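You operate a simulated robot arm through the tools that you are given. There is no shell and no other tool. Be economical: measure what you need, move in short steps, check, and stop when the job is done.

You are at the controls of a simulated two-armed robot. One attempt, no reset.

Task
Wipe up the spill on the top of the short parts bench with the white towel and put it back.

The check looks at the end state, three seconds after you hand in, the way a careful person would. Anything else that was tipped, shoved, dropped, spilled or broken makes it a failure. Flat cloth is picked up by pressing the open fingertips on it (5 to 10 N) and closing them slowly along it; thin cloth reads only 2 to 8 mm in the jaws.

Robot
Two 7-joint arms with two-finger parallel grippers on one trunk, on a base that drives. Base frame: it is fixed to the floor where the robot stands at the start and does not move with it; the origin is under the middle of the robot, x ahead of it, y to its left, z up. Lengths are in mm, angles in rad, forces in N, time in s.
The left shoulder is at the start at [80, 131, 947], the right one opposite. With the tool pointing down near the work surface each hand reaches from about 360 to 840 mm from the robot's upright axis, wherever it stands, measured 20 degrees to its own side. Payload 1.57 kg a hand.
The TCP of each hand is the grasp point between the finger pads, 30 mm short of the fingertips. In the tool frame z runs along the fingers and y along their closing line. The gripper opens to 110 mm. The fingers are 24 mm wide and 12 mm thick; the gripper's body (48 by 112 mm) begins 78 mm behind the TCP.
Orientation is told as [roll, pitch, yaw] about the base's x, y, z axes, in that order, counted from this pose: with the fingers straight down and closing along the base's y, the tool's x points along the base's -x, its y along +y and its z along -z.

Tools
- The arms move only by the tool arm_command. It takes "left_steps", "right_steps" or both (then of equal length, played together; a hand with none holds still); each is a list of rows, each a list of 7 numbers: the turn, a rotation vector about the tool's x, y, z in rad, then the shift along the tool's x, y, z in m, then the finger opening in m, from 0 to 0.11. In form: [[wx, wy, wz, tx, ty, tz, hand], ...]. A call has 1 to 20 rows; each row shifts and turns the commanded pose from where the row before left it, along the tool's axes as they then stand. Rows are played at 5 a second. More than 50 mm and 0.15 rad between two rows, or a gripper value outside its range, and nothing of the call is played. A pose out of reach is approached as far as the arm can. The call stops where the force on the tool passes 40 N (or 10 N more than at its start, if that is more) or the arm is blocked; 0.2 s more then pass. Each finger travels about 108 mm/s and halts on what it meets, pressing with about 36 N; the grip force reading is that of the motor and also rises with nothing between the fingers. The clock runs only during rows and for 0.2 s after the last one: add rows that do not move to give the fingers time. The reply holds the time, the measured pose of the TCP, the force on the tool along the base axes, the opening and the grip force, in the units named above and with some noise, with the torque about the TCP (base axes, N m) and any sound that the robot's microphone picked up.
- Cameras (640 x 400 px; columns grow to the right, rows downward): "scene" is now at [-60.1, 24.6, 1405.5]; the picture's right is [0.30, -0.96, 0.00], its down [-0.65, -0.20, -0.73] and it looks along [0.70, 0.22, -0.68] (base axes); focal length 264 px, centre (320, 200). "left" rides on the left gripper at [70, -16, -141] in its tool frame; the picture's right is [0.23, 0.97, 0.00], its down [-0.86, 0.20, -0.48] and it looks along [-0.47, 0.11, 0.88] (tool axes); focal length 222 px, centre (320, 200). "right" rides on the right gripper at [70, 16, -141] in its tool frame; the picture's right is [-0.23, 0.97, 0.00], its down [-0.86, -0.20, -0.48] and it looks along [-0.47, -0.11, 0.88] (tool axes); focal length 222 px, centre (320, 200). There is no depth. A picture from a camera that has moved, and an enlarged one, comes with that camera's place and axes in the base frame and with its lens.
- capture(camera): a new picture of that camera. The clock stands still meanwhile.
- base_move(legs): drives the robot by 1 to 6 legs, each [ahead, left, turn to the left] in mm, mm and rad, along the robot's own axes; the way and the turn of a leg run together, so that a leg with both is an arc; at most 1500 mm and 3.142 rad a leg. The arms and the cameras ride along, it lands a little off, and it stops where it bumps. It gives what a move gives.
- pan_tilt(pan, tilt): turns the head with the scene camera to pan (to the left, within 1.902 rad either way) and tilt (down, from -0.506 to 1.204), counted from straight ahead of the robot. It gives what a move gives.
- zoom(camera, box): a new picture of the part [left, top, right, bottom] of that camera's present view, enlarged. The clock stands still meanwhile.
- hand_in(): hands the job in; it is judged then, once.

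Work in short steps. Places have to be worked out from the pictures, the camera data and where the tool is seen: move nearer, look again, correct. Check each grasp and each placing, and mend what went wrong. You have 120 turns and 88 pictures in all, those below and enlarged ones among them. Open the grippers and draw the arms clear of the work before you hand the job in, unless the task says otherwise; then end with one line.

The tools are called after ">>>" as a command line: name --argument value ..., lists and objects as JSON in quotes. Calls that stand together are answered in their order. arm_command: Moves the arms, as the interface text tells. Its arguments: {"type":"object","properties":{"left_steps":{"type":"array","items":{"type":"array","items":{"type":"number"}}},"right_steps":{"type":"array","items":{"type":"array","items":{"type":"number"}}}},"required":[]} The other tools are called the same way: base_move (legs) drives the base; pan_tilt (pan, tilt) turns the head that bears the scene camera; capture (camera) takes a picture; zoom (camera, box) takes an enlarged picture of a part of a camera's view; hand_in () hands the job in.

At the start:

```text
t: 0.0
left_tool_pos: [378.5, 453.9, 980.8]
left_tool_rot: [0.0, -0.003, 0.0]
left_contact_force: [-0.1, -0.6, -0.8]
left_torque: [0.0, 0.0, -0.03]
left_width: 109.7
left_grip_force: 0.1
right_tool_pos: [591.2, 23.7, 910.3]
right_tool_rot: [0.001, 0.0, 0.0]
right_contact_force: [-0.3, 0.0, -0.2]
right_torque: [0.03, 0.0, 0.04]
right_width: 110.1
right_grip_force: 0.1
robot x, y, heading: [3.4, -0.6, -0.002]
head pan, tilt: [0.3, 0.749]
```

scene: 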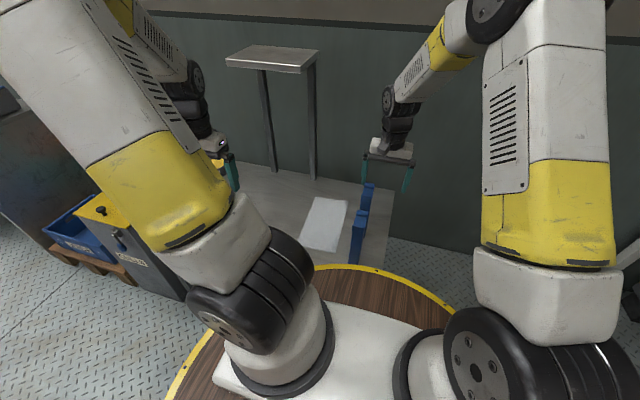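
right: 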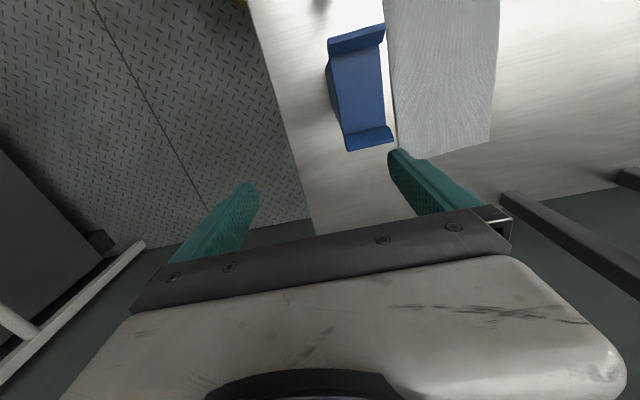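
left: 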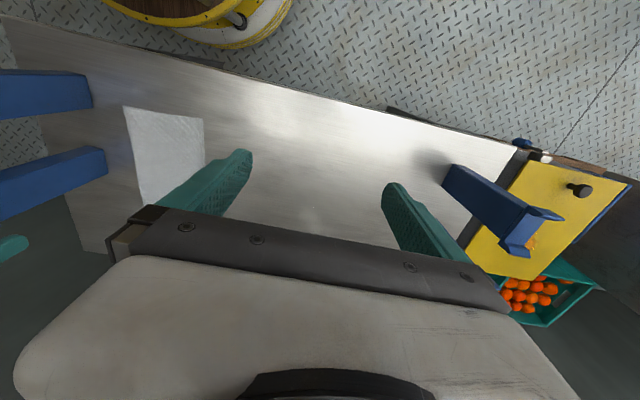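

The pictures show a metal bench with a white towel and blue brackets on it. I look around first to find the spill and the benches.

>>> pan_tilt --pan 0.9 --tilt 0.6

>>> capture --camera "scene"

>>> pan_tilt --pan -0.8 --tilt 0.6

>>> capture --camera "scene"

>>> pan_tilt --pan 0.1 --tilt 0.7

>>> capture --camera "scene"

```text
t: 1.0
left_tool_pos: [379.5, 452.3, 980.9]
left_tool_rot: [-0.001, -0.003, 0.001]
left_contact_force: [-0.2, 0.2, 0.9]
left_torque: [0.02, -0.02, -0.03]
left_width: 110.2
left_grip_force: 0.0
right_tool_pos: [590.4, 22.7, 909.4]
right_tool_rot: [0.0, -0.001, -0.001]
right_contact_force: [0.0, -0.8, 0.9]
right_torque: [0.01, 0.01, 0.0]
right_width: 109.9
right_grip_force: 0.1
robot x, y, heading: [-0.8, 1.0, 0.0]
head pan, tilt: [0.901, 0.6]
```

```text
84 pictures are left
camera scene: at [-84.4, 69.3, 1418.2], right [0.78, -0.62, 0.0], down [-0.35, -0.44, -0.82], along [0.51, 0.65, -0.57], focal length 264 px, centre (320, 200)
```

scene: 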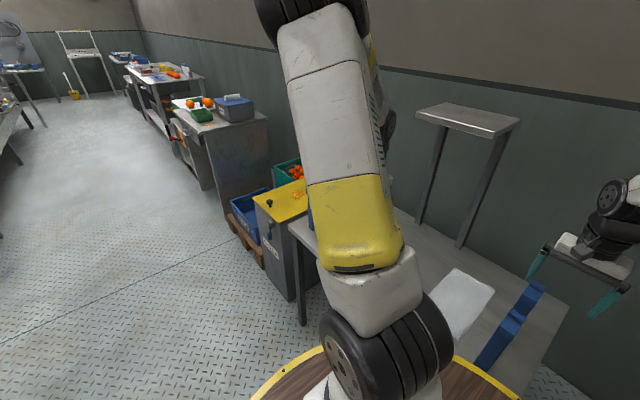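

```text
t: 2.7
left_tool_pos: [379.9, 452.8, 981.4]
left_tool_rot: [0.0, -0.003, 0.001]
left_contact_force: [-0.3, -0.1, -0.7]
left_torque: [-0.03, -0.04, 0.01]
left_width: 109.9
left_grip_force: 0.1
right_tool_pos: [589.2, 23.7, 909.8]
right_tool_rot: [0.001, 0.0, 0.001]
right_contact_force: [0.7, 0.4, 1.3]
right_torque: [-0.01, 0.0, 0.02]
right_width: 110.1
right_grip_force: 0.0
robot x, y, heading: [-0.7, 0.9, -0.001]
head pan, tilt: [-0.799, 0.6]
```

```text
83 pictures are left
camera scene: at [-77.7, -63.2, 1418.2], right [-0.72, -0.7, 0.0], down [-0.39, 0.4, -0.83], along [0.58, -0.59, -0.56], focal length 264 px, centre (320, 200)
```

scene: 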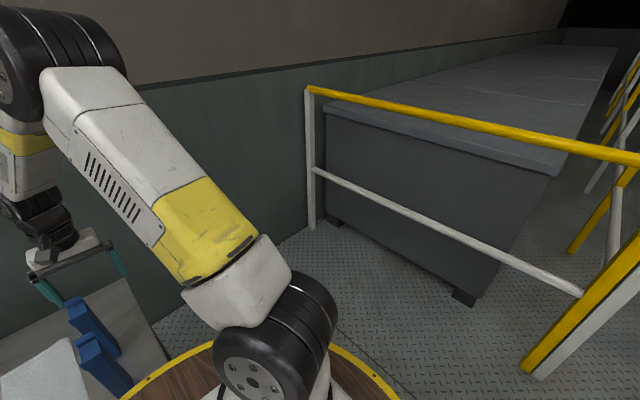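

```text
t: 3.9
left_tool_pos: [380.8, 452.8, 980.4]
left_tool_rot: [0.0, -0.002, 0.001]
left_contact_force: [-0.1, -0.5, 1.0]
left_torque: [0.02, -0.01, -0.04]
left_width: 110.0
left_grip_force: 0.0
right_tool_pos: [590.1, 24.0, 908.9]
right_tool_rot: [0.0, 0.001, 0.0]
right_contact_force: [0.2, 0.5, -0.5]
right_torque: [0.03, 0.02, 0.02]
right_width: 110.0
right_grip_force: 0.0
robot x, y, heading: [-1.7, -2.0, 0.001]
head pan, tilt: [0.099, 0.7]
```

```text
82 pictures are left
camera scene: at [-54.8, 8.5, 1409.6], right [0.1, -1.0, 0.0], down [-0.64, -0.06, -0.76], along [0.76, 0.08, -0.64], focal length 264 px, centre (320, 200)
```

scene: 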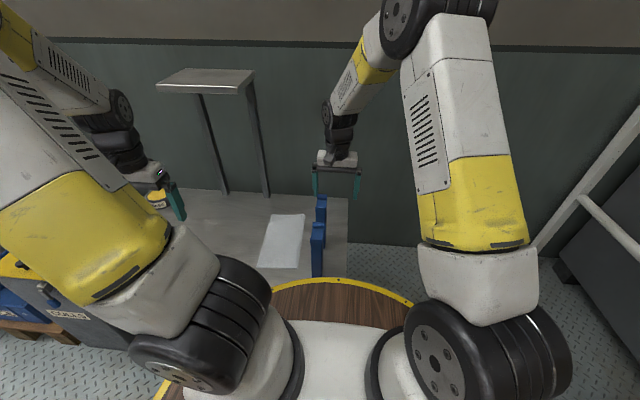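

I zoom at the other benches to tell which is the "short parts bench".

>>> pan_tilt --pan 1.25 --tilt 0.35

>>> capture --camera "scene"

>>> zoom --camera "scene" --box '[160, 60, 400, 210]'

>>> pan_tilt --pan 1.9 --tilt 0.35

>>> capture --camera "scene"

>>> pan_tilt --pan -1.9 --tilt 0.35

>>> capture --camera "scene"

```text
t: 5.3
left_tool_pos: [378.8, 453.5, 980.8]
left_tool_rot: [-0.001, -0.002, -0.003]
left_contact_force: [0.4, -0.6, -0.8]
left_torque: [-0.01, 0.01, -0.04]
left_width: 110.0
left_grip_force: 0.0
right_tool_pos: [589.7, 24.6, 908.1]
right_tool_rot: [0.001, 0.002, 0.0]
right_contact_force: [-0.2, 0.6, 0.2]
right_torque: [0.0, -0.01, 0.03]
right_width: 110.2
right_grip_force: 0.0
robot x, y, heading: [-1.0, 2.5, 0.001]
head pan, tilt: [1.25, 0.351]
```

```text
81 pictures are left
camera scene: at [-109.9, 88.4, 1441.0], right [0.95, -0.32, 0.0], down [-0.11, -0.33, -0.94], along [0.3, 0.89, -0.34], focal length 264 px, centre (320, 200)
```

scene: 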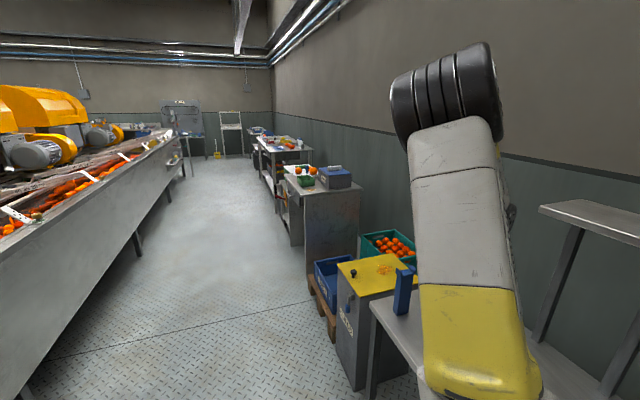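

```text
2.67 times, centred on (280, 135) of scene
camera zoom: at [-109.9, 88.4, 1441.0], right [0.95, -0.32, 0.0], down [-0.11, -0.33, -0.94], along [0.3, 0.89, -0.34], focal length 705 px, centre (427, 373)
```

zoom: 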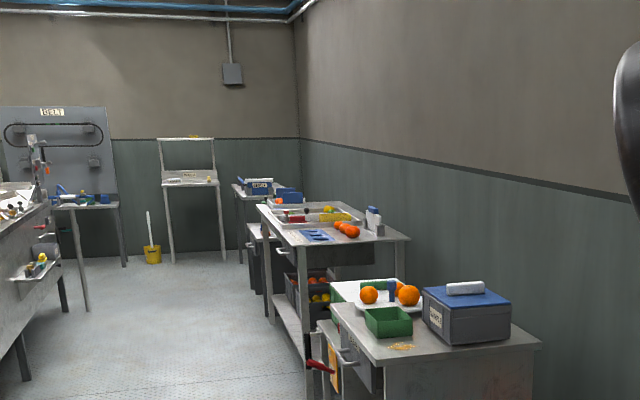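

```text
t: 6.3
left_tool_pos: [379.5, 451.8, 981.0]
left_tool_rot: [0.0, 0.0, 0.001]
left_contact_force: [-0.3, -1.1, 0.6]
left_torque: [0.0, 0.0, 0.0]
left_width: 109.9
left_grip_force: 0.1
right_tool_pos: [590.9, 23.2, 908.6]
right_tool_rot: [0.0, 0.0, -0.002]
right_contact_force: [-0.4, 0.5, 0.5]
right_torque: [0.03, 0.0, 0.0]
right_width: 110.1
right_grip_force: 0.1
robot x, y, heading: [-2.1, -3.3, 0.002]
head pan, tilt: [1.901, 0.351]
```

```text
79 pictures are left
camera scene: at [-169.4, 88.3, 1441.0], right [0.95, 0.32, 0.0], down [0.11, -0.33, -0.94], along [-0.3, 0.89, -0.34], focal length 264 px, centre (320, 200)
```

scene: 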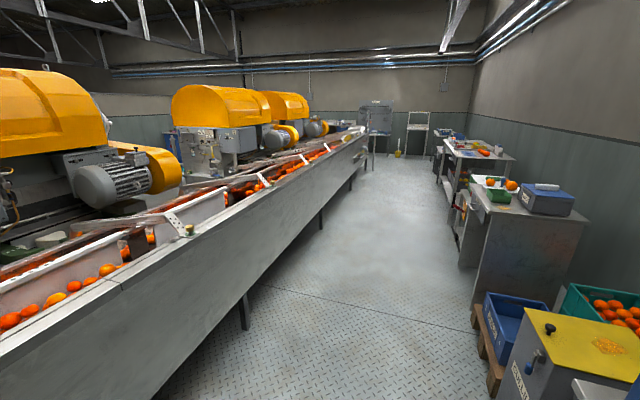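

```text
t: 9.5
left_tool_pos: [380.0, 451.9, 979.5]
left_tool_rot: [-0.001, -0.002, 0.001]
left_contact_force: [0.3, 0.4, 0.2]
left_torque: [0.0, 0.04, -0.01]
left_width: 109.8
left_grip_force: 0.1
right_tool_pos: [589.9, 24.0, 908.3]
right_tool_rot: [0.0, -0.001, -0.001]
right_contact_force: [-0.3, 0.1, -0.1]
right_torque: [0.0, 0.02, -0.01]
right_width: 109.9
right_grip_force: 0.0
robot x, y, heading: [3.2, 1.5, 0.004]
head pan, tilt: [-1.901, 0.351]
```

```text
78 pictures are left
camera scene: at [-169.4, -88.0, 1441.0], right [-0.95, 0.32, 0.0], down [0.11, 0.33, -0.94], along [-0.3, -0.89, -0.34], focal length 264 px, centre (320, 200)
```

scene: 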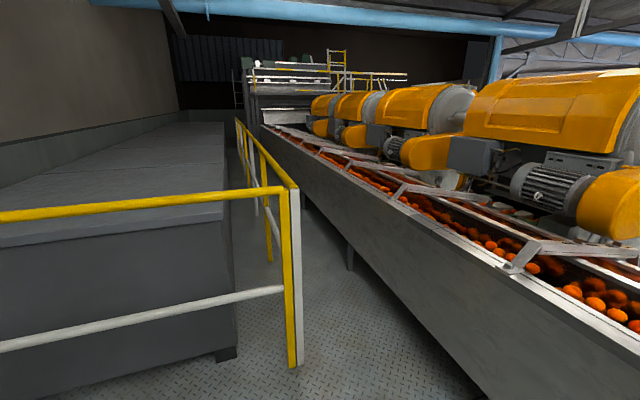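

There are several candidate spills (on the yellow cabinet lid, on the bench with the grey box). I zoom in on labels.

>>> pan_tilt --pan 1.6 --tilt 0.5

>>> zoom --camera "scene" --box '[340, 80, 500, 180]'

>>> zoom --camera "scene" --box '[320, 150, 640, 350]'

>>> zoom --camera "scene" --box '[280, 40, 400, 115]'

```text
t: 12.4
left_tool_pos: [378.9, 453.1, 981.0]
left_tool_rot: [0.0, -0.002, 0.001]
left_contact_force: [-0.3, -0.1, 0.4]
left_torque: [0.02, 0.0, -0.01]
left_width: 110.1
left_grip_force: 0.1
right_tool_pos: [590.2, 23.6, 910.1]
right_tool_rot: [0.0, 0.002, 0.0]
right_contact_force: [-1.0, 0.8, -0.4]
right_torque: [0.0, -0.03, 0.01]
right_width: 109.8
right_grip_force: 0.1
robot x, y, heading: [-1.2, 4.1, 0.001]
head pan, tilt: [1.6, 0.499]
```

```text
4.00 times, centred on (420, 130) of scene
camera zoom: at [-142.0, 91.1, 1427.3], right [1.0, 0.03, 0.0], down [0.01, -0.48, -0.88], along [-0.03, 0.88, -0.48], focal length 1057 px, centre (-80, 480)
```

zoom: 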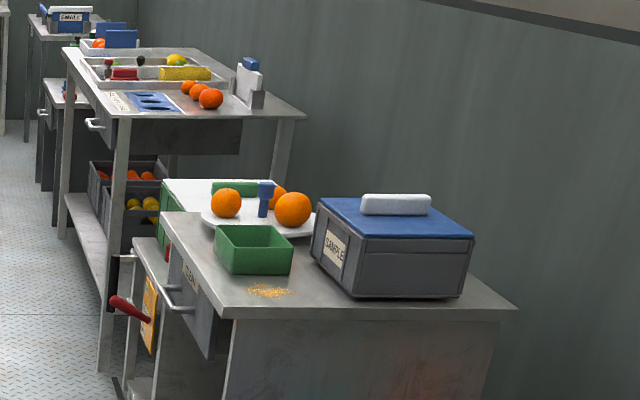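

```text
2.00 times, centred on (480, 250) of scene
camera zoom: at [-142.0, 91.1, 1427.3], right [1.0, 0.03, 0.0], down [0.01, -0.48, -0.88], along [-0.03, 0.88, -0.48], focal length 529 px, centre (0, 100)
```

zoom: 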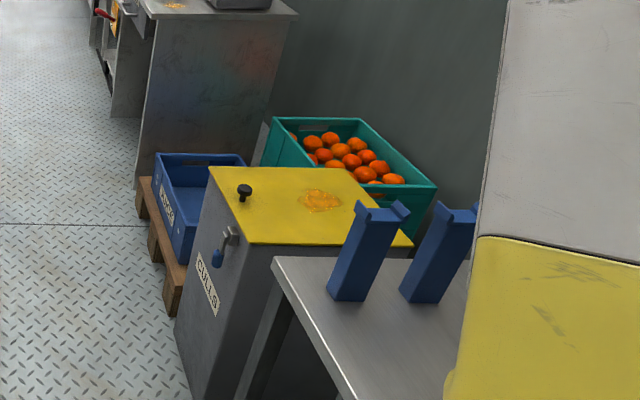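

```text
5.33 times, centred on (340, 78) of scene
camera zoom: at [-142.0, 91.1, 1427.3], right [1.0, 0.03, 0.0], down [0.01, -0.48, -0.88], along [-0.03, 0.88, -0.48], focal length 1410 px, centre (213, 853)
```

zoom: 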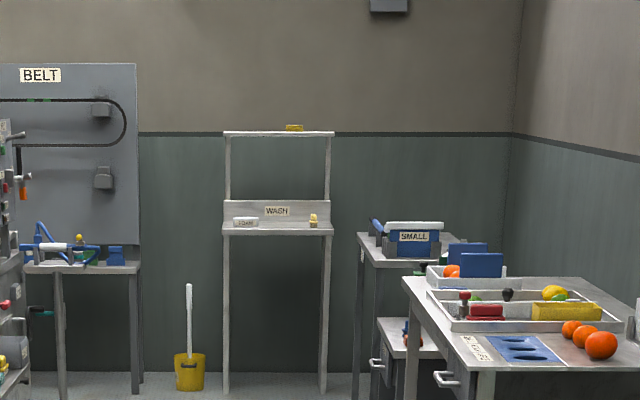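

I look closely at the near bench surface for a clear-liquid spill, and at the drawer label on the bench beyond.

>>> zoom --camera "scene" --box '[355, 125, 435, 175]'

>>> zoom --camera "left" --box '[100, 0, 500, 250]'

>>> zoom --camera "right" --box '[240, 0, 640, 250]'

>>> pan_tilt --pan 0.45 --tilt 0.8

>>> zoom --camera "scene" --box '[200, 50, 440, 200]'

```text
8.00 times, centred on (395, 150) of scene
camera zoom: at [-142.0, 91.1, 1427.3], right [1.0, 0.03, 0.0], down [0.01, -0.48, -0.88], along [-0.03, 0.88, -0.48], focal length 2115 px, centre (-280, 600)
```

zoom: 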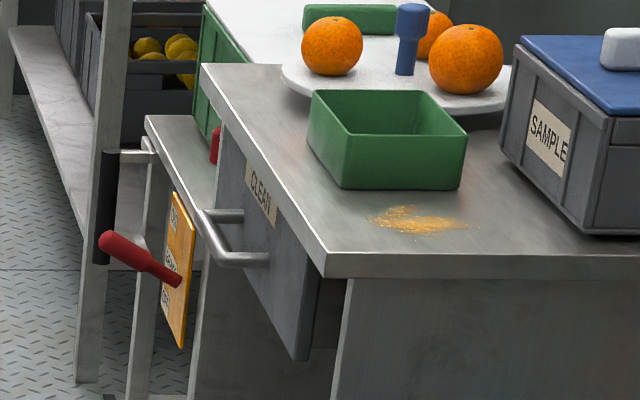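

```text
1.60 times, centred on (300, 125) of left
camera zoom: at [309.2, 436.8, 1121.8], right [-0.23, 0.97, 0.0], down [0.85, 0.2, 0.48], along [0.47, 0.11, -0.88], focal length 355 px, centre (352, 320)
```

zoom: 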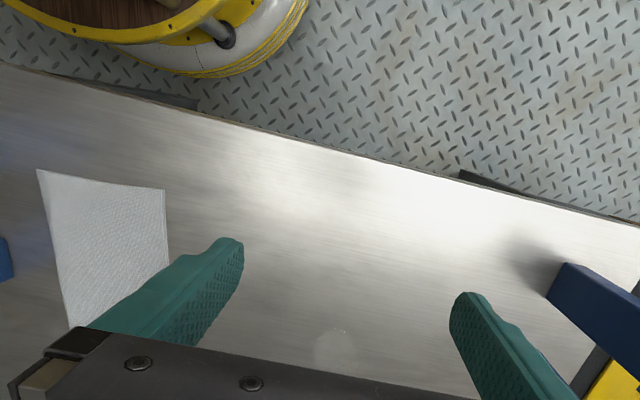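

```text
1.60 times, centred on (440, 125) of right
camera zoom: at [520.8, 38.6, 1050.8], right [0.23, 0.97, 0.0], down [0.86, -0.2, 0.48], along [0.47, -0.11, -0.88], focal length 355 px, centre (128, 320)
```

zoom: 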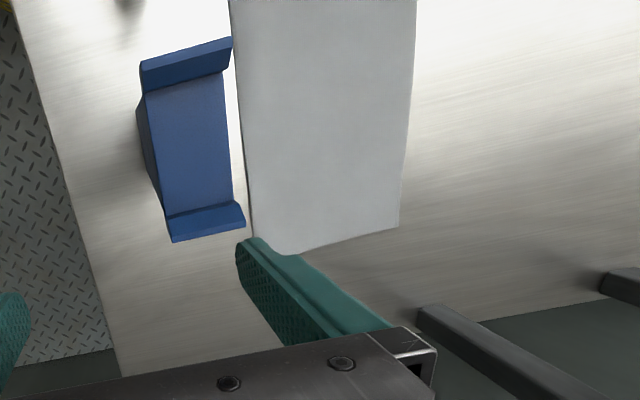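

```text
t: 13.8
left_tool_pos: [379.3, 452.2, 979.9]
left_tool_rot: [0.0, -0.002, -0.001]
left_contact_force: [-0.1, -1.1, -0.4]
left_torque: [0.0, 0.01, 0.0]
left_width: 109.8
left_grip_force: 0.0
right_tool_pos: [590.5, 24.3, 909.6]
right_tool_rot: [0.0, 0.002, 0.0]
right_contact_force: [-0.2, -0.1, 0.3]
right_torque: [0.0, -0.02, 0.02]
right_width: 110.2
right_grip_force: 0.1
robot x, y, heading: [1.9, 2.2, -0.003]
head pan, tilt: [0.45, 0.799]
```

```text
2.67 times, centred on (320, 125) of scene
camera zoom: at [-66.7, 35.3, 1401.4], right [0.44, -0.9, 0.0], down [-0.65, -0.31, -0.7], along [0.63, 0.3, -0.72], focal length 705 px, centre (320, 400)
```

zoom: 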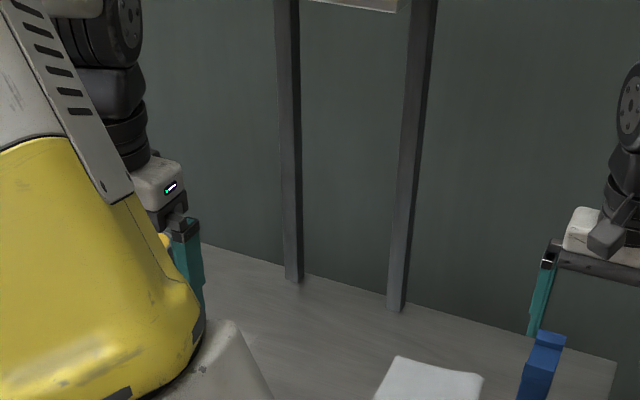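

A faint round patch shows on the near bench between the left fingers; I zoom in there.

>>> zoom --camera "left" --box '[240, 160, 400, 260]'

>>> pan_tilt --pan 0.0 --tilt 0.9

>>> capture --camera "scene"

```text
4.00 times, centred on (320, 210) of left
camera zoom: at [309.3, 436.8, 1121.8], right [-0.23, 0.97, 0.0], down [0.85, 0.2, 0.48], along [0.47, 0.11, -0.88], focal length 888 px, centre (320, 160)
```

zoom: 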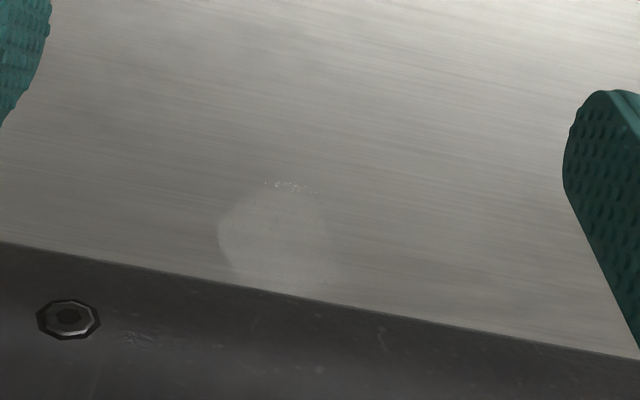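

```text
t: 14.7
left_tool_pos: [380.9, 451.6, 980.2]
left_tool_rot: [0.001, -0.001, 0.001]
left_contact_force: [-0.7, 0.4, 0.5]
left_torque: [-0.01, 0.02, 0.01]
left_width: 110.1
left_grip_force: 0.1
right_tool_pos: [589.9, 22.5, 909.8]
right_tool_rot: [0.0, -0.001, 0.0]
right_contact_force: [0.3, -1.0, -0.8]
right_torque: [0.0, 0.04, 0.05]
right_width: 110.1
right_grip_force: 0.0
robot x, y, heading: [1.0, -1.5, -0.0]
head pan, tilt: [0.0, 0.901]
```

```text
69 pictures are left
camera scene: at [-63.8, 0.2, 1393.5], right [0.0, -1.0, 0.0], down [-0.78, 0.0, -0.62], along [0.62, 0.0, -0.78], focal length 264 px, centre (320, 200)
```

scene: 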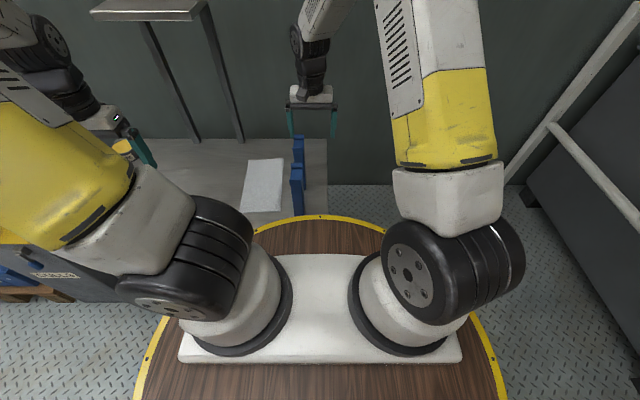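

There is a clear wet patch at about (565, 472), bench top z ≈ 740. The towel is at about x 413–656, y 130–258. I move the right arm aside and bring the left hand above the towel for a better look.

>>> arm_command --right_steps '[[0, 0, 0, 0, -0.035, -0.015, 0.11], [0, 0, 0, 0, -0.035, -0.015, 0.11], [0, 0, 0, 0, -0.035, -0.015, 0.11], [0, 0, 0, 0, -0.035, -0.015, 0.11], [0, 0, 0, 0, -0.035, 0, 0.11], [0, 0, 0, 0, -0.035, 0, 0.11]]' --left_steps '[[0, 0, 0, 0, 0, 0, 0.11], [0, 0, 0, -0.01, -0.04, 0, 0.11], [0, 0, 0, -0.015, -0.04, 0, 0.11], [0, 0, 0, -0.015, -0.045, 0, 0.11], [0, 0, 0, -0.015, -0.045, 0, 0.11], [0, 0, 0, -0.015, -0.04, 0, 0.11]]'

>>> capture --camera "left"

>>> capture --camera "scene"

>>> capture --camera "right"

```text
t: 16.1
left_tool_pos: [448.1, 242.2, 980.8]
left_tool_rot: [0.0, 0.0, 0.001]
left_contact_force: [-0.3, 0.3, 0.1]
left_torque: [-0.05, 0.0, -0.01]
left_width: 109.9
left_grip_force: 0.1
right_tool_pos: [589.6, -185.4, 967.3]
right_tool_rot: [0.0, -0.002, 0.003]
right_contact_force: [-0.4, 1.5, 0.5]
right_torque: [-0.05, -0.04, 0.01]
right_width: 110.0
right_grip_force: 0.1
robot x, y, heading: [2.6, 1.0, 0.004]
head pan, tilt: [0.0, 0.901]
```

```text
68 pictures are left
camera left: at [378.2, 226.5, 1121.8], right [-0.23, 0.97, 0.0], down [0.85, 0.2, 0.48], along [0.47, 0.11, -0.88], focal length 222 px, centre (320, 200)
```

left: 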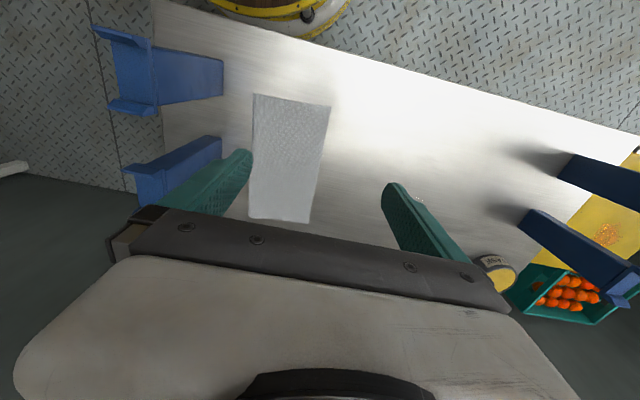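

```text
67 pictures are left
camera scene: at [-64.0, 0.6, 1393.4], right [0.0, -1.0, 0.0], down [-0.78, 0.0, -0.62], along [0.62, 0.0, -0.78], focal length 264 px, centre (320, 200)
```

scene: 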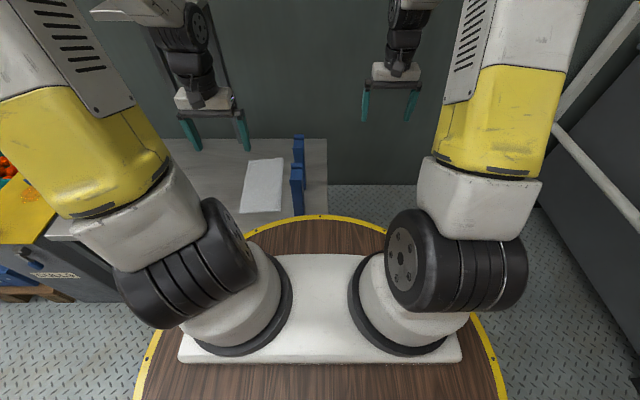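

```text
66 pictures are left
camera right: at [520.6, -171.1, 1109.7], right [0.23, 0.97, 0.0], down [0.86, -0.2, 0.48], along [0.47, -0.11, -0.88], focal length 222 px, centre (320, 200)
```

right: 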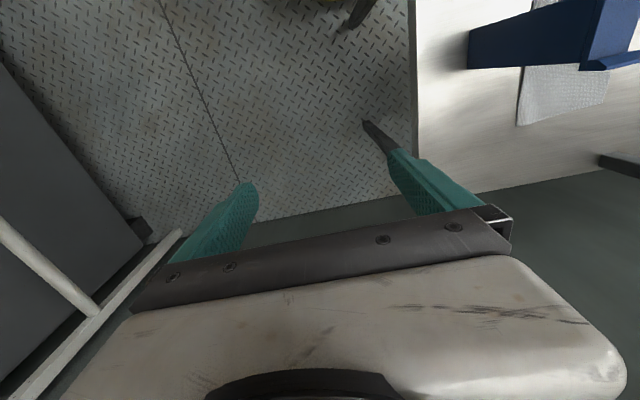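

I zoom on the round object near the bench's back and on the sparkle near the fingertip.

>>> zoom --camera "left" --box '[380, 130, 620, 330]'

>>> zoom --camera "left" --box '[90, 20, 410, 240]'

```text
2.00 times, centred on (500, 230) of left
camera zoom: at [378.2, 226.5, 1121.8], right [-0.23, 0.97, 0.0], down [0.85, 0.2, 0.48], along [0.47, 0.11, -0.88], focal length 444 px, centre (-40, 140)
```

zoom: 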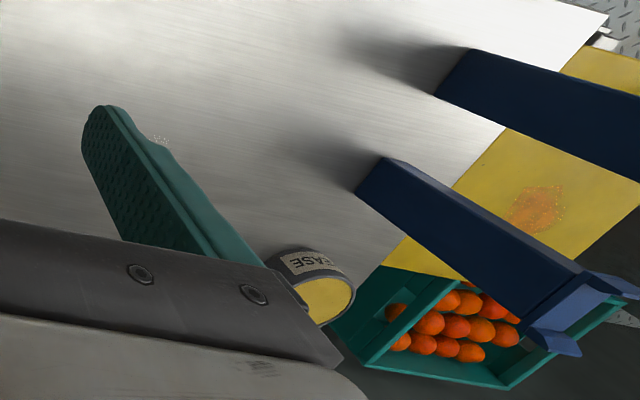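

```text
1.82 times, centred on (250, 130) of left
camera zoom: at [378.2, 226.5, 1121.8], right [-0.23, 0.97, 0.0], down [0.85, 0.2, 0.48], along [0.47, 0.11, -0.88], focal length 404 px, centre (447, 327)
```

zoom: 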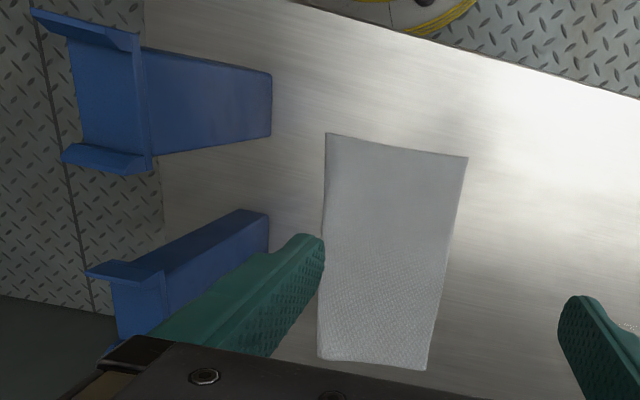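

Gap from the blue blocks to the towel is about 45 mm. I go above the towel's centre at (535, 200) with opening 50 mm and come down to about z 800.

>>> arm_command --left_steps '[[0, 0, 0, -0.03, -0.012, 0.02, 0.05], [0, 0, 0, -0.03, -0.015, 0.04, 0.05], [0, 0, 0, -0.025, -0.015, 0.04, 0.05], [0, 0, 0, 0, 0, 0.04, 0.05], [0, 0, 0, 0, 0, 0.03, 0.05], [0, 0, 0, 0, 0, 0, 0.05]]'

>>> capture --camera "left"

>>> pan_tilt --pan 0.45 --tilt 0.85

>>> capture --camera "scene"

```text
refused: row 2 steps farther than a row can; nothing moved
```

```text
63 pictures are left
camera left: at [378.2, 226.5, 1121.8], right [-0.23, 0.97, 0.0], down [0.85, 0.2, 0.48], along [0.47, 0.11, -0.88], focal length 222 px, centre (320, 200)
```

left: 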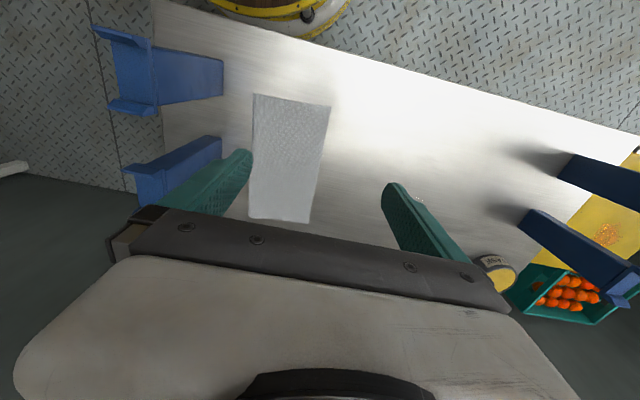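

```text
t: 17.0
left_tool_pos: [448.1, 242.7, 981.1]
left_tool_rot: [0.001, -0.002, -0.002]
left_contact_force: [-0.6, -0.3, -0.4]
left_torque: [0.01, 0.0, 0.01]
left_width: 110.0
left_grip_force: 0.0
right_tool_pos: [589.8, -185.7, 969.2]
right_tool_rot: [-0.001, 0.0, -0.001]
right_contact_force: [-0.5, 0.3, -1.6]
right_torque: [0.04, 0.01, 0.01]
right_width: 109.9
right_grip_force: 0.0
robot x, y, heading: [-2.5, 4.0, -0.002]
head pan, tilt: [0.45, 0.85]
```

```text
62 pictures are left
camera scene: at [-68.9, 34.0, 1397.3], right [0.43, -0.9, 0.0], down [-0.68, -0.33, -0.66], along [0.59, 0.29, -0.75], focal length 264 px, centre (320, 200)
```

scene: 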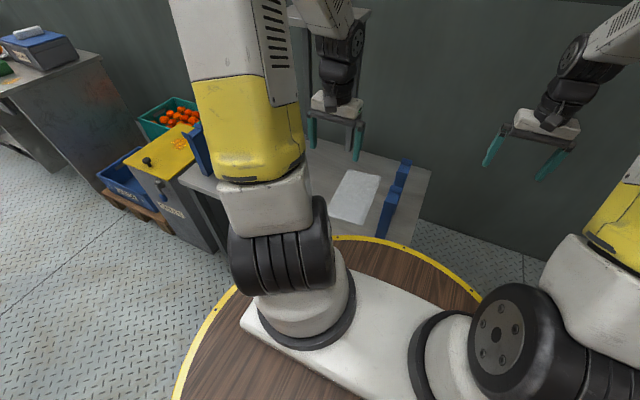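

The step was too long and nothing moved; I redo it in smaller rows.

>>> arm_command --left_steps '[[0, 0, 0, -0.03, -0.012, 0.0, 0.05], [0, 0, 0, -0.03, -0.015, 0.02, 0.05], [0, 0, 0, -0.025, -0.015, 0.03, 0.05], [0, 0, 0, 0, 0, 0.04, 0.05], [0, 0, 0, 0, 0, 0.04, 0.05], [0, 0, 0, 0, 0, 0.035, 0.05], [0, 0, 0, 0, 0, 0, 0.05]]'

>>> capture --camera "left"

>>> capture --camera "scene"

```text
t: 18.6
left_tool_pos: [535.3, 201.3, 815.2]
left_tool_rot: [0.002, -0.001, 0.001]
left_contact_force: [-0.4, -0.4, -0.5]
left_torque: [0.03, -0.01, -0.03]
left_width: 50.2
left_grip_force: 0.1
right_tool_pos: [591.7, -186.1, 967.8]
right_tool_rot: [-0.001, 0.0, -0.001]
right_contact_force: [1.1, 0.1, 0.1]
right_torque: [0.01, -0.02, 0.03]
right_width: 110.0
right_grip_force: 0.0
robot x, y, heading: [-3.0, -0.1, -0.001]
head pan, tilt: [0.45, 0.85]
```

```text
61 pictures are left
camera left: at [465.4, 184.5, 956.7], right [-0.23, 0.97, 0.0], down [0.85, 0.2, 0.48], along [0.47, 0.11, -0.88], focal length 222 px, centre (320, 200)
```

left: 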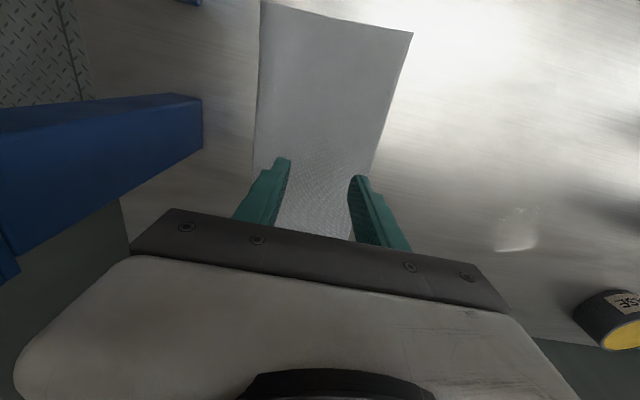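

```text
60 pictures are left
camera scene: at [-68.9, 34.0, 1397.3], right [0.44, -0.9, 0.0], down [-0.68, -0.33, -0.66], along [0.59, 0.29, -0.75], focal length 264 px, centre (320, 200)
```

scene: 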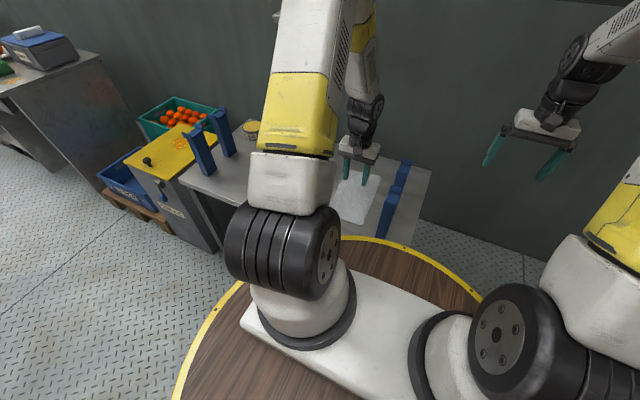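

Spill at about (569, 455). I descend slowly to feel the cloth.

>>> arm_command --left_steps '[[0, 0, 0, 0, 0, 0.02, 0.05], [0, 0, 0, 0, 0, 0.01, 0.05], [0, 0, 0, 0, 0, 0.004, 0.05], [0, 0, 0, 0, 0, 0.003, 0.05], [0, 0, 0, 0, 0, 0, 0.05]]'

```text
t: 19.8
left_tool_pos: [535.1, 201.2, 777.6]
left_tool_rot: [0.0, -0.001, 0.0]
left_contact_force: [-0.4, 0.5, -0.3]
left_torque: [0.0, 0.0, 0.02]
left_width: 50.1
left_grip_force: 0.0
right_tool_pos: [589.7, -185.6, 968.7]
right_tool_rot: [-0.001, 0.0, 0.001]
right_contact_force: [-0.1, 0.3, 0.2]
right_torque: [0.01, 0.02, -0.03]
right_width: 110.1
right_grip_force: 0.1
robot x, y, heading: [0.5, 0.7, -0.003]
head pan, tilt: [0.45, 0.85]
```

No contact yet at z 777; I go on in smaller rows.

>>> arm_command --left_steps '[[0, 0, 0, 0, 0, 0.003, 0.05], [0, 0, 0, 0, 0, 0.002, 0.05], [0, 0, 0, 0, 0, 0.002, 0.05], [0, 0, 0, 0, 0, 0, 0.05]]'

```text
t: 20.8
left_tool_pos: [534.7, 200.4, 771.6]
left_tool_rot: [0.0, -0.002, 0.0]
left_contact_force: [0.2, 0.0, 0.7]
left_torque: [-0.01, -0.02, 0.0]
left_width: 50.2
left_grip_force: 0.2
right_tool_pos: [590.3, -187.9, 968.0]
right_tool_rot: [-0.001, -0.001, 0.0]
right_contact_force: [-0.3, -0.6, 0.1]
right_torque: [-0.01, -0.01, 0.04]
right_width: 110.1
right_grip_force: 0.1
robot x, y, heading: [-1.4, -0.1, 0.002]
head pan, tilt: [0.45, 0.85]
```

Still no force; further down.

>>> arm_command --left_steps '[[0, 0, 0, 0, 0, 0.002, 0.05], [0, 0, 0, 0, 0, 0.002, 0.05], [0, 0, 0, 0, 0, 0.001, 0.05], [0, 0, 0, 0, 0, 0, 0.05]]'

```text
t: 21.8
left_tool_pos: [535.0, 200.3, 765.2]
left_tool_rot: [-0.001, -0.002, 0.001]
left_contact_force: [-0.3, -0.6, -0.3]
left_torque: [0.01, -0.01, 0.0]
left_width: 50.0
left_grip_force: 0.0
right_tool_pos: [590.3, -187.8, 967.6]
right_tool_rot: [-0.001, 0.001, -0.002]
right_contact_force: [0.0, 0.5, 0.3]
right_torque: [0.01, 0.02, -0.01]
right_width: 110.2
right_grip_force: 0.0
robot x, y, heading: [-0.2, -0.8, -0.001]
head pan, tilt: [0.45, 0.85]
```

Still free; I continue.

>>> arm_command --left_steps '[[0, 0, 0, 0, 0, 0.002, 0.05], [0, 0, 0, 0, 0, 0.002, 0.05], [0, 0, 0, 0, 0, 0.002, 0.05], [0, 0, 0, 0, 0, 0, 0.05]]'

>>> capture --camera "left"

```text
t: 22.8
left_tool_pos: [534.5, 201.0, 759.4]
left_tool_rot: [0.001, -0.003, 0.0]
left_contact_force: [-0.2, -1.3, 0.0]
left_torque: [0.02, 0.0, -0.01]
left_width: 49.9
left_grip_force: 0.0
right_tool_pos: [590.1, -187.8, 968.5]
right_tool_rot: [-0.001, 0.0, -0.001]
right_contact_force: [1.1, 0.2, -1.1]
right_torque: [0.02, -0.02, -0.04]
right_width: 110.1
right_grip_force: 0.1
robot x, y, heading: [1.2, -1.2, -0.0]
head pan, tilt: [0.45, 0.85]
```

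```text
59 pictures are left
camera left: at [464.3, 184.9, 901.8], right [-0.23, 0.97, 0.0], down [0.85, 0.2, 0.48], along [0.47, 0.11, -0.88], focal length 222 px, centre (320, 200)
```

left: 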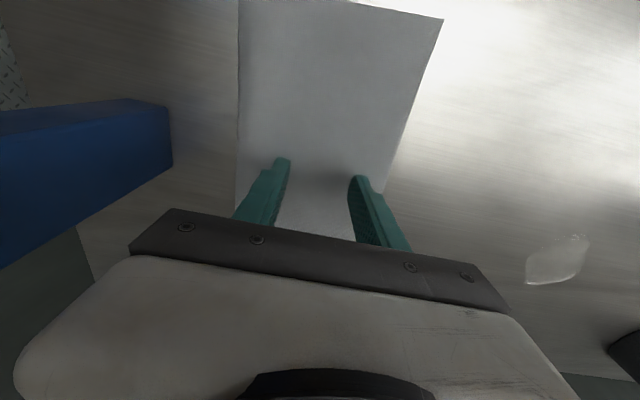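

Close now, by the shadows; the bench seems nearer to z 720. I go on.

>>> arm_command --left_steps '[[0, 0, 0, 0, 0, 0.002, 0.05], [0, 0, 0, 0, 0, 0.002, 0.05], [0, 0, 0, 0, 0, 0.002, 0.05], [0, 0, 0, 0, 0, 0.001, 0.05], [0, 0, 0, 0, 0, 0, 0.05]]'

```text
t: 24.0
left_tool_pos: [535.6, 200.5, 753.5]
left_tool_rot: [0.001, -0.001, -0.001]
left_contact_force: [0.0, -0.7, 0.1]
left_torque: [0.03, -0.01, 0.03]
left_width: 49.8
left_grip_force: 0.1
right_tool_pos: [591.8, -186.4, 968.2]
right_tool_rot: [0.0, 0.002, -0.001]
right_contact_force: [0.4, -0.3, -0.4]
right_torque: [-0.05, 0.0, 0.0]
right_width: 109.7
right_grip_force: 0.1
robot x, y, heading: [1.1, 2.7, -0.006]
head pan, tilt: [0.45, 0.85]
```

>>> arm_command --left_steps '[[0, 0, 0, 0, 0, 0.002, 0.05], [0, 0, 0, 0, 0, 0.002, 0.05], [0, 0, 0, 0, 0, 0.001, 0.05], [0, 0, 0, 0, 0, 0.001, 0.05], [0, 0, 0, 0, 0, 0, 0.05]]'

```text
t: 24.6
left_tool_pos: [536.1, 201.0, 752.6]
left_tool_rot: [0.002, -0.005, 0.001]
left_contact_force: [-1.4, 0.7, 11.7]
left_torque: [-0.07, 0.06, 0.02]
left_width: 50.2
left_grip_force: 0.1
right_tool_pos: [589.5, -186.6, 968.3]
right_tool_rot: [0.0, -0.002, -0.001]
right_contact_force: [-0.2, -1.0, 0.2]
right_torque: [0.02, 0.02, -0.01]
right_width: 110.1
right_grip_force: 0.1
robot x, y, heading: [-0.7, -0.5, 0.003]
head pan, tilt: [0.45, 0.85]
stopped in row 3 (left hand): the force on the tool passed its limit at 44 N (the readings are from after the stop); the commanded pose is now the measured one
```

Contact at TCP z 752.6 with about 12 N. I close the fingers slowly along the cloth.

>>> arm_command --left_steps '[[0, 0, 0, 0, 0, -0.0002, 0.046], [0, 0, 0, 0, 0, 0, 0.042], [0, 0, 0, 0, 0, 0, 0.038], [0, 0, 0, 0, 0, 0, 0.034], [0, 0, 0, 0, 0, 0, 0.03], [0, 0, 0, 0, 0, 0, 0.026], [0, 0, 0, 0, 0, 0, 0.022], [0, 0, 0, 0, 0, 0, 0.018], [0, 0, 0, 0, 0, 0, 0.014], [0, 0, 0, 0, 0, 0, 0.01], [0, 0, 0, 0, 0, 0, 0.006], [0, 0, 0, 0, 0, 0, 0.002], [0, 0, 0, 0, 0, 0, 0], [0, 0, 0, 0, 0, 0, 0]]'

>>> capture --camera "left"

```text
t: 27.6
left_tool_pos: [537.0, 200.8, 753.0]
left_tool_rot: [0.002, -0.006, 0.0]
left_contact_force: [-0.3, 4.2, 28.8]
left_torque: [0.09, 0.06, 0.02]
left_width: 3.8
left_grip_force: 24.7
right_tool_pos: [589.8, -186.5, 969.1]
right_tool_rot: [0.0, -0.001, 0.001]
right_contact_force: [0.2, 0.1, 0.5]
right_torque: [0.0, 0.02, 0.02]
right_width: 110.0
right_grip_force: 0.2
robot x, y, heading: [-3.3, -3.4, 0.003]
head pan, tilt: [0.45, 0.85]
```

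```text
58 pictures are left
camera left: at [465.0, 185.2, 892.9], right [-0.23, 0.97, 0.0], down [0.85, 0.2, 0.48], along [0.47, 0.11, -0.88], focal length 222 px, centre (320, 200)
```

left: 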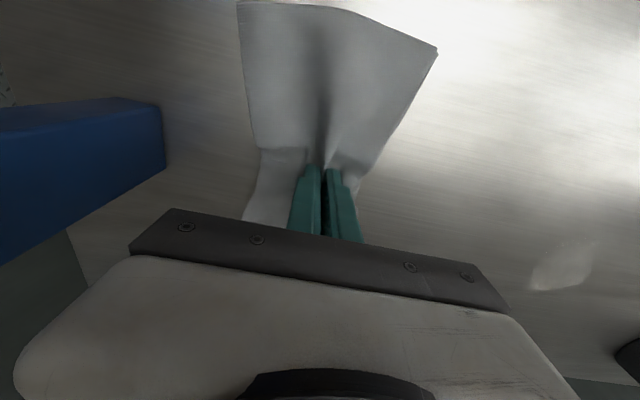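

The cloth is held (3.8 mm). I lift slightly and slide it along the bench to just short of the spill.

>>> arm_command --left_steps '[[0, 0, 0, 0, 0, -0.004, 0], [0, 0, 0, 0, 0, -0.006, 0], [0, 0, 0, -0.01, 0.03, 0, 0], [0, 0, 0, -0.01, 0.03, 0, 0], [0, 0, 0, -0.01, 0.03, 0, 0], [0, 0, 0, -0.01, 0.03, 0, 0], [0, 0, 0, 0, 0.03, 0, 0], [0, 0, 0, 0, 0.03, 0, 0], [0, 0, 0, 0, 0, 0, 0]]'

>>> capture --camera "left"

>>> capture --camera "scene"

```text
t: 29.6
left_tool_pos: [575.9, 381.4, 763.0]
left_tool_rot: [0.001, -0.004, 0.0]
left_contact_force: [0.1, -0.3, -0.1]
left_torque: [-0.01, 0.0, 0.03]
left_width: 3.5
left_grip_force: 24.2
right_tool_pos: [589.5, -186.7, 967.5]
right_tool_rot: [0.001, 0.001, -0.001]
right_contact_force: [-0.1, 0.0, 0.2]
right_torque: [0.0, 0.0, 0.0]
right_width: 109.9
right_grip_force: 0.0
robot x, y, heading: [-0.0, -1.9, -0.002]
head pan, tilt: [0.45, 0.85]
```

```text
57 pictures are left
camera left: at [504.7, 365.4, 903.1], right [-0.23, 0.97, 0.0], down [0.85, 0.2, 0.48], along [0.47, 0.11, -0.88], focal length 222 px, centre (320, 200)
```

left: 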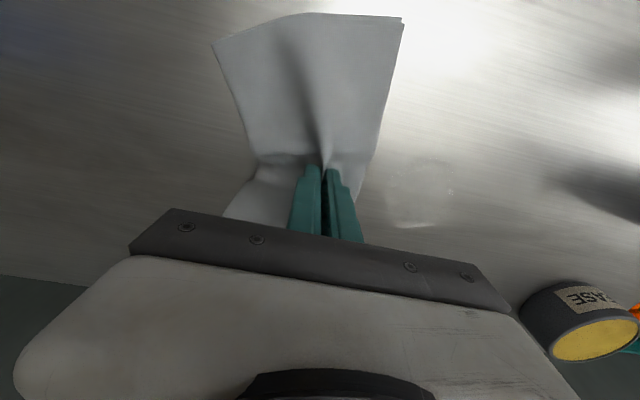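

```text
56 pictures are left
camera scene: at [-68.9, 34.0, 1397.3], right [0.44, -0.9, 0.0], down [-0.68, -0.33, -0.66], along [0.59, 0.29, -0.75], focal length 264 px, centre (320, 200)
```

scene: 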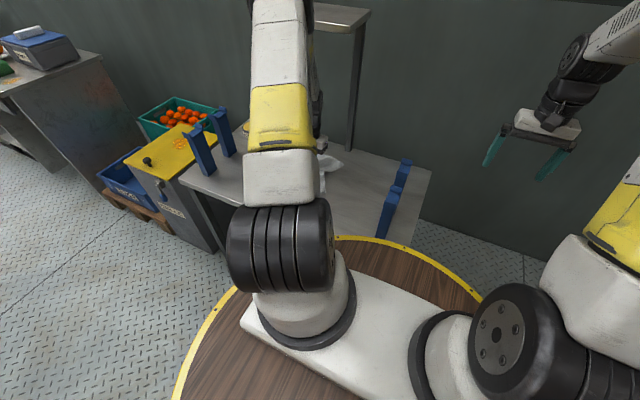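

Spill centre about (576, 476), radius ~35 mm. I press the cloth down lightly just beside it.

>>> arm_command --left_steps '[[0, 0, 0, 0, 0.01, 0.003, 0], [0, 0, 0, 0, 0.01, 0.002, 0], [0, 0, 0, 0, 0.01, 0.002, 0], [0, 0, 0, 0, 0, 0.001, 0], [0, 0, 0, 0, 0, 0.001, 0], [0, 0, 0, 0, 0, 0.0005, 0], [0, 0, 0, 0, 0, 0, 0]]'

```text
t: 31.2
left_tool_pos: [576.9, 410.3, 752.8]
left_tool_rot: [0.001, -0.004, 0.0]
left_contact_force: [-0.7, 0.2, 1.1]
left_torque: [-0.05, 0.01, -0.01]
left_width: 3.3
left_grip_force: 24.8
right_tool_pos: [590.6, -185.9, 968.2]
right_tool_rot: [0.0, -0.001, 0.001]
right_contact_force: [1.7, -0.6, -0.5]
right_torque: [-0.03, -0.03, 0.01]
right_width: 110.0
right_grip_force: 0.1
robot x, y, heading: [1.6, -0.8, 0.001]
head pan, tilt: [0.45, 0.85]
```

Light contact at most; I press another fraction of a millimetre.

>>> arm_command --left_steps '[[0, 0, 0, 0, 0, 0.0005, 0], [0, 0, 0, 0, 0, 0.0005, 0], [0, 0, 0, 0, 0, 0, 0]]'

```text
t: 32.0
left_tool_pos: [575.9, 410.3, 752.5]
left_tool_rot: [0.002, -0.004, -0.001]
left_contact_force: [-1.7, -0.4, 15.8]
left_torque: [-0.03, 0.09, 0.0]
left_width: 3.6
left_grip_force: 24.1
right_tool_pos: [590.2, -186.0, 969.1]
right_tool_rot: [0.0, -0.001, 0.0]
right_contact_force: [0.9, 0.6, -0.4]
right_torque: [-0.01, -0.01, -0.02]
right_width: 110.1
right_grip_force: 0.1
robot x, y, heading: [-0.1, -2.4, -0.004]
head pan, tilt: [0.45, 0.85]
```

15.8 N, a good wiping load after easing slightly. I wipe across the spill to the left and back.

>>> arm_command --left_steps '[[0, 0, 0, 0, 0.012, -0.0002, 0], [0, 0, 0, 0, 0.015, 0, 0], [0, 0, 0, 0, 0.015, 0, 0], [0, 0, 0, 0, 0.015, 0, 0], [0, 0, 0, 0, 0.015, 0, 0], [0, 0, 0, 0, 0.015, 0, 0], [0, 0, 0, 0, 0.015, 0, 0], [0, 0, 0, 0, 0.015, 0, 0], [0, 0, 0, -0.012, 0, 0, 0], [0, 0, 0, -0.01, 0, 0, 0], [0, 0, 0, 0, -0.015, 0, 0], [0, 0, 0, 0, -0.015, 0, 0], [0, 0, 0, 0, -0.015, 0, 0], [0, 0, 0, 0, -0.015, 0, 0], [0, 0, 0, 0, -0.015, 0, 0], [0, 0, 0, 0, -0.015, 0, 0], [0, 0, 0, 0, -0.015, 0, 0], [0, 0, 0, 0, -0.015, 0, 0]]'

>>> capture --camera "left"

```text
t: 35.9
left_tool_pos: [598.6, 407.8, 751.1]
left_tool_rot: [0.001, -0.004, 0.001]
left_contact_force: [0.1, 2.8, 12.9]
left_torque: [0.05, 0.02, 0.0]
left_width: 3.4
left_grip_force: 24.7
right_tool_pos: [589.5, -186.9, 968.1]
right_tool_rot: [0.0, 0.0, 0.001]
right_contact_force: [1.0, 0.8, 0.4]
right_torque: [-0.01, -0.01, -0.02]
right_width: 110.0
right_grip_force: 0.0
robot x, y, heading: [0.9, 0.8, -0.002]
head pan, tilt: [0.45, 0.85]
```

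```text
55 pictures are left
camera left: at [527.2, 392.6, 893.0], right [-0.23, 0.97, 0.0], down [0.85, 0.2, 0.48], along [0.47, 0.11, -0.88], focal length 222 px, centre (320, 200)
```

left: 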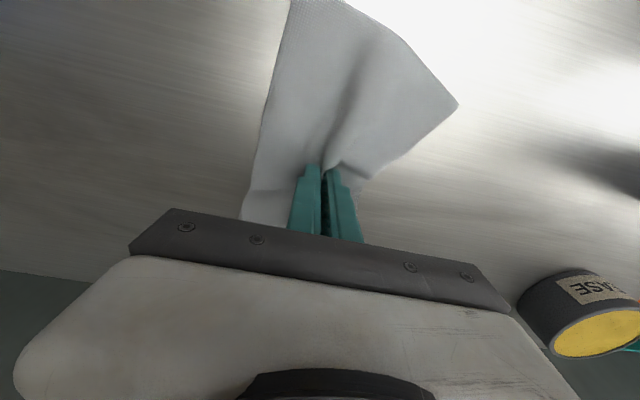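

The patch seems gone where visible. I make a further pass at x ≈ 553 and one more over the middle.

>>> arm_command --left_steps '[[0, 0, 0, 0.015, 0, 0, 0], [0, 0, 0, 0.015, 0, 0, 0], [0, 0, 0, 0.015, 0, 0, 0], [0, 0, 0, 0, 0.02, 0, 0], [0, 0, 0, 0, 0.02, 0, 0], [0, 0, 0, 0, 0.02, 0, 0], [0, 0, 0, 0, 0.02, 0, 0], [0, 0, 0, 0, 0.02, 0, 0], [0, 0, 0, 0, 0.02, 0, 0], [0, 0, 0, -0.015, 0, 0, 0], [0, 0, 0, -0.01, 0, 0, 0], [0, 0, 0, 0, -0.02, 0, 0], [0, 0, 0, 0, -0.02, 0, 0], [0, 0, 0, 0, -0.02, 0, 0], [0, 0, 0, 0, -0.02, 0, 0], [0, 0, 0, 0, -0.02, 0, 0], [0, 0, 0, 0, -0.02, 0, 0], [0, 0, 0, 0, -0.02, 0, 0], [0, 0, 0, 0, -0.02, 0, 0]]'

>>> capture --camera "left"

```text
t: 39.9
left_tool_pos: [578.1, 367.5, 752.0]
left_tool_rot: [0.0, -0.005, 0.0]
left_contact_force: [0.2, 7.6, 29.2]
left_torque: [0.2, 0.05, -0.01]
left_width: 3.4
left_grip_force: 24.3
right_tool_pos: [589.1, -186.7, 969.3]
right_tool_rot: [-0.001, 0.001, -0.002]
right_contact_force: [0.1, 1.1, -1.1]
right_torque: [0.03, -0.05, 0.04]
right_width: 110.2
right_grip_force: 0.1
robot x, y, heading: [0.6, 1.8, -0.001]
head pan, tilt: [0.45, 0.85]
```

```text
54 pictures are left
camera left: at [506.1, 351.8, 893.0], right [-0.23, 0.97, 0.0], down [0.85, 0.2, 0.48], along [0.47, 0.11, -0.88], focal length 222 px, centre (320, 200)
```

left: 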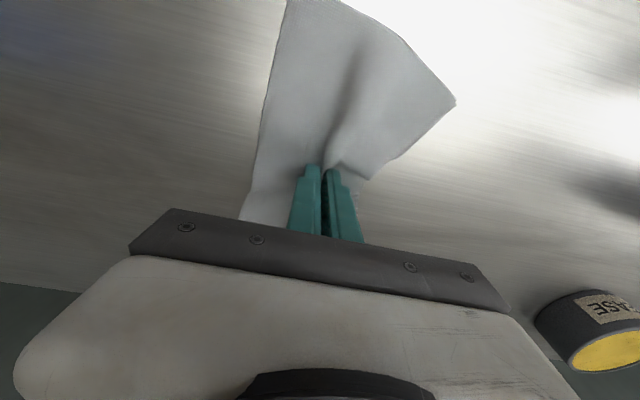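

I check the surface where the spill was.

>>> zoom --camera "left" --box '[330, 100, 570, 260]'

```text
2.50 times, centred on (450, 180) of left
camera zoom: at [506.1, 351.8, 893.0], right [-0.23, 0.97, 0.0], down [0.85, 0.2, 0.48], along [0.47, 0.11, -0.88], focal length 555 px, centre (-5, 250)
```

zoom: 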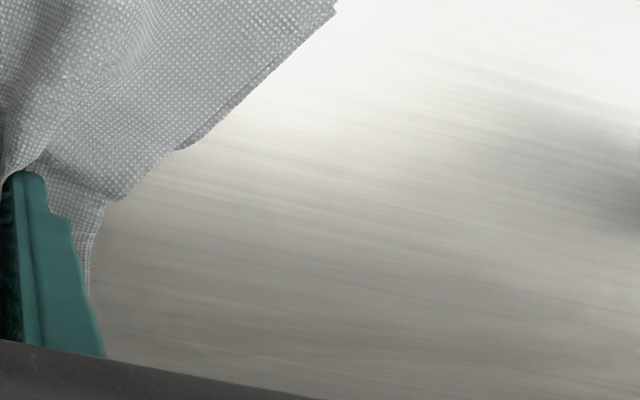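

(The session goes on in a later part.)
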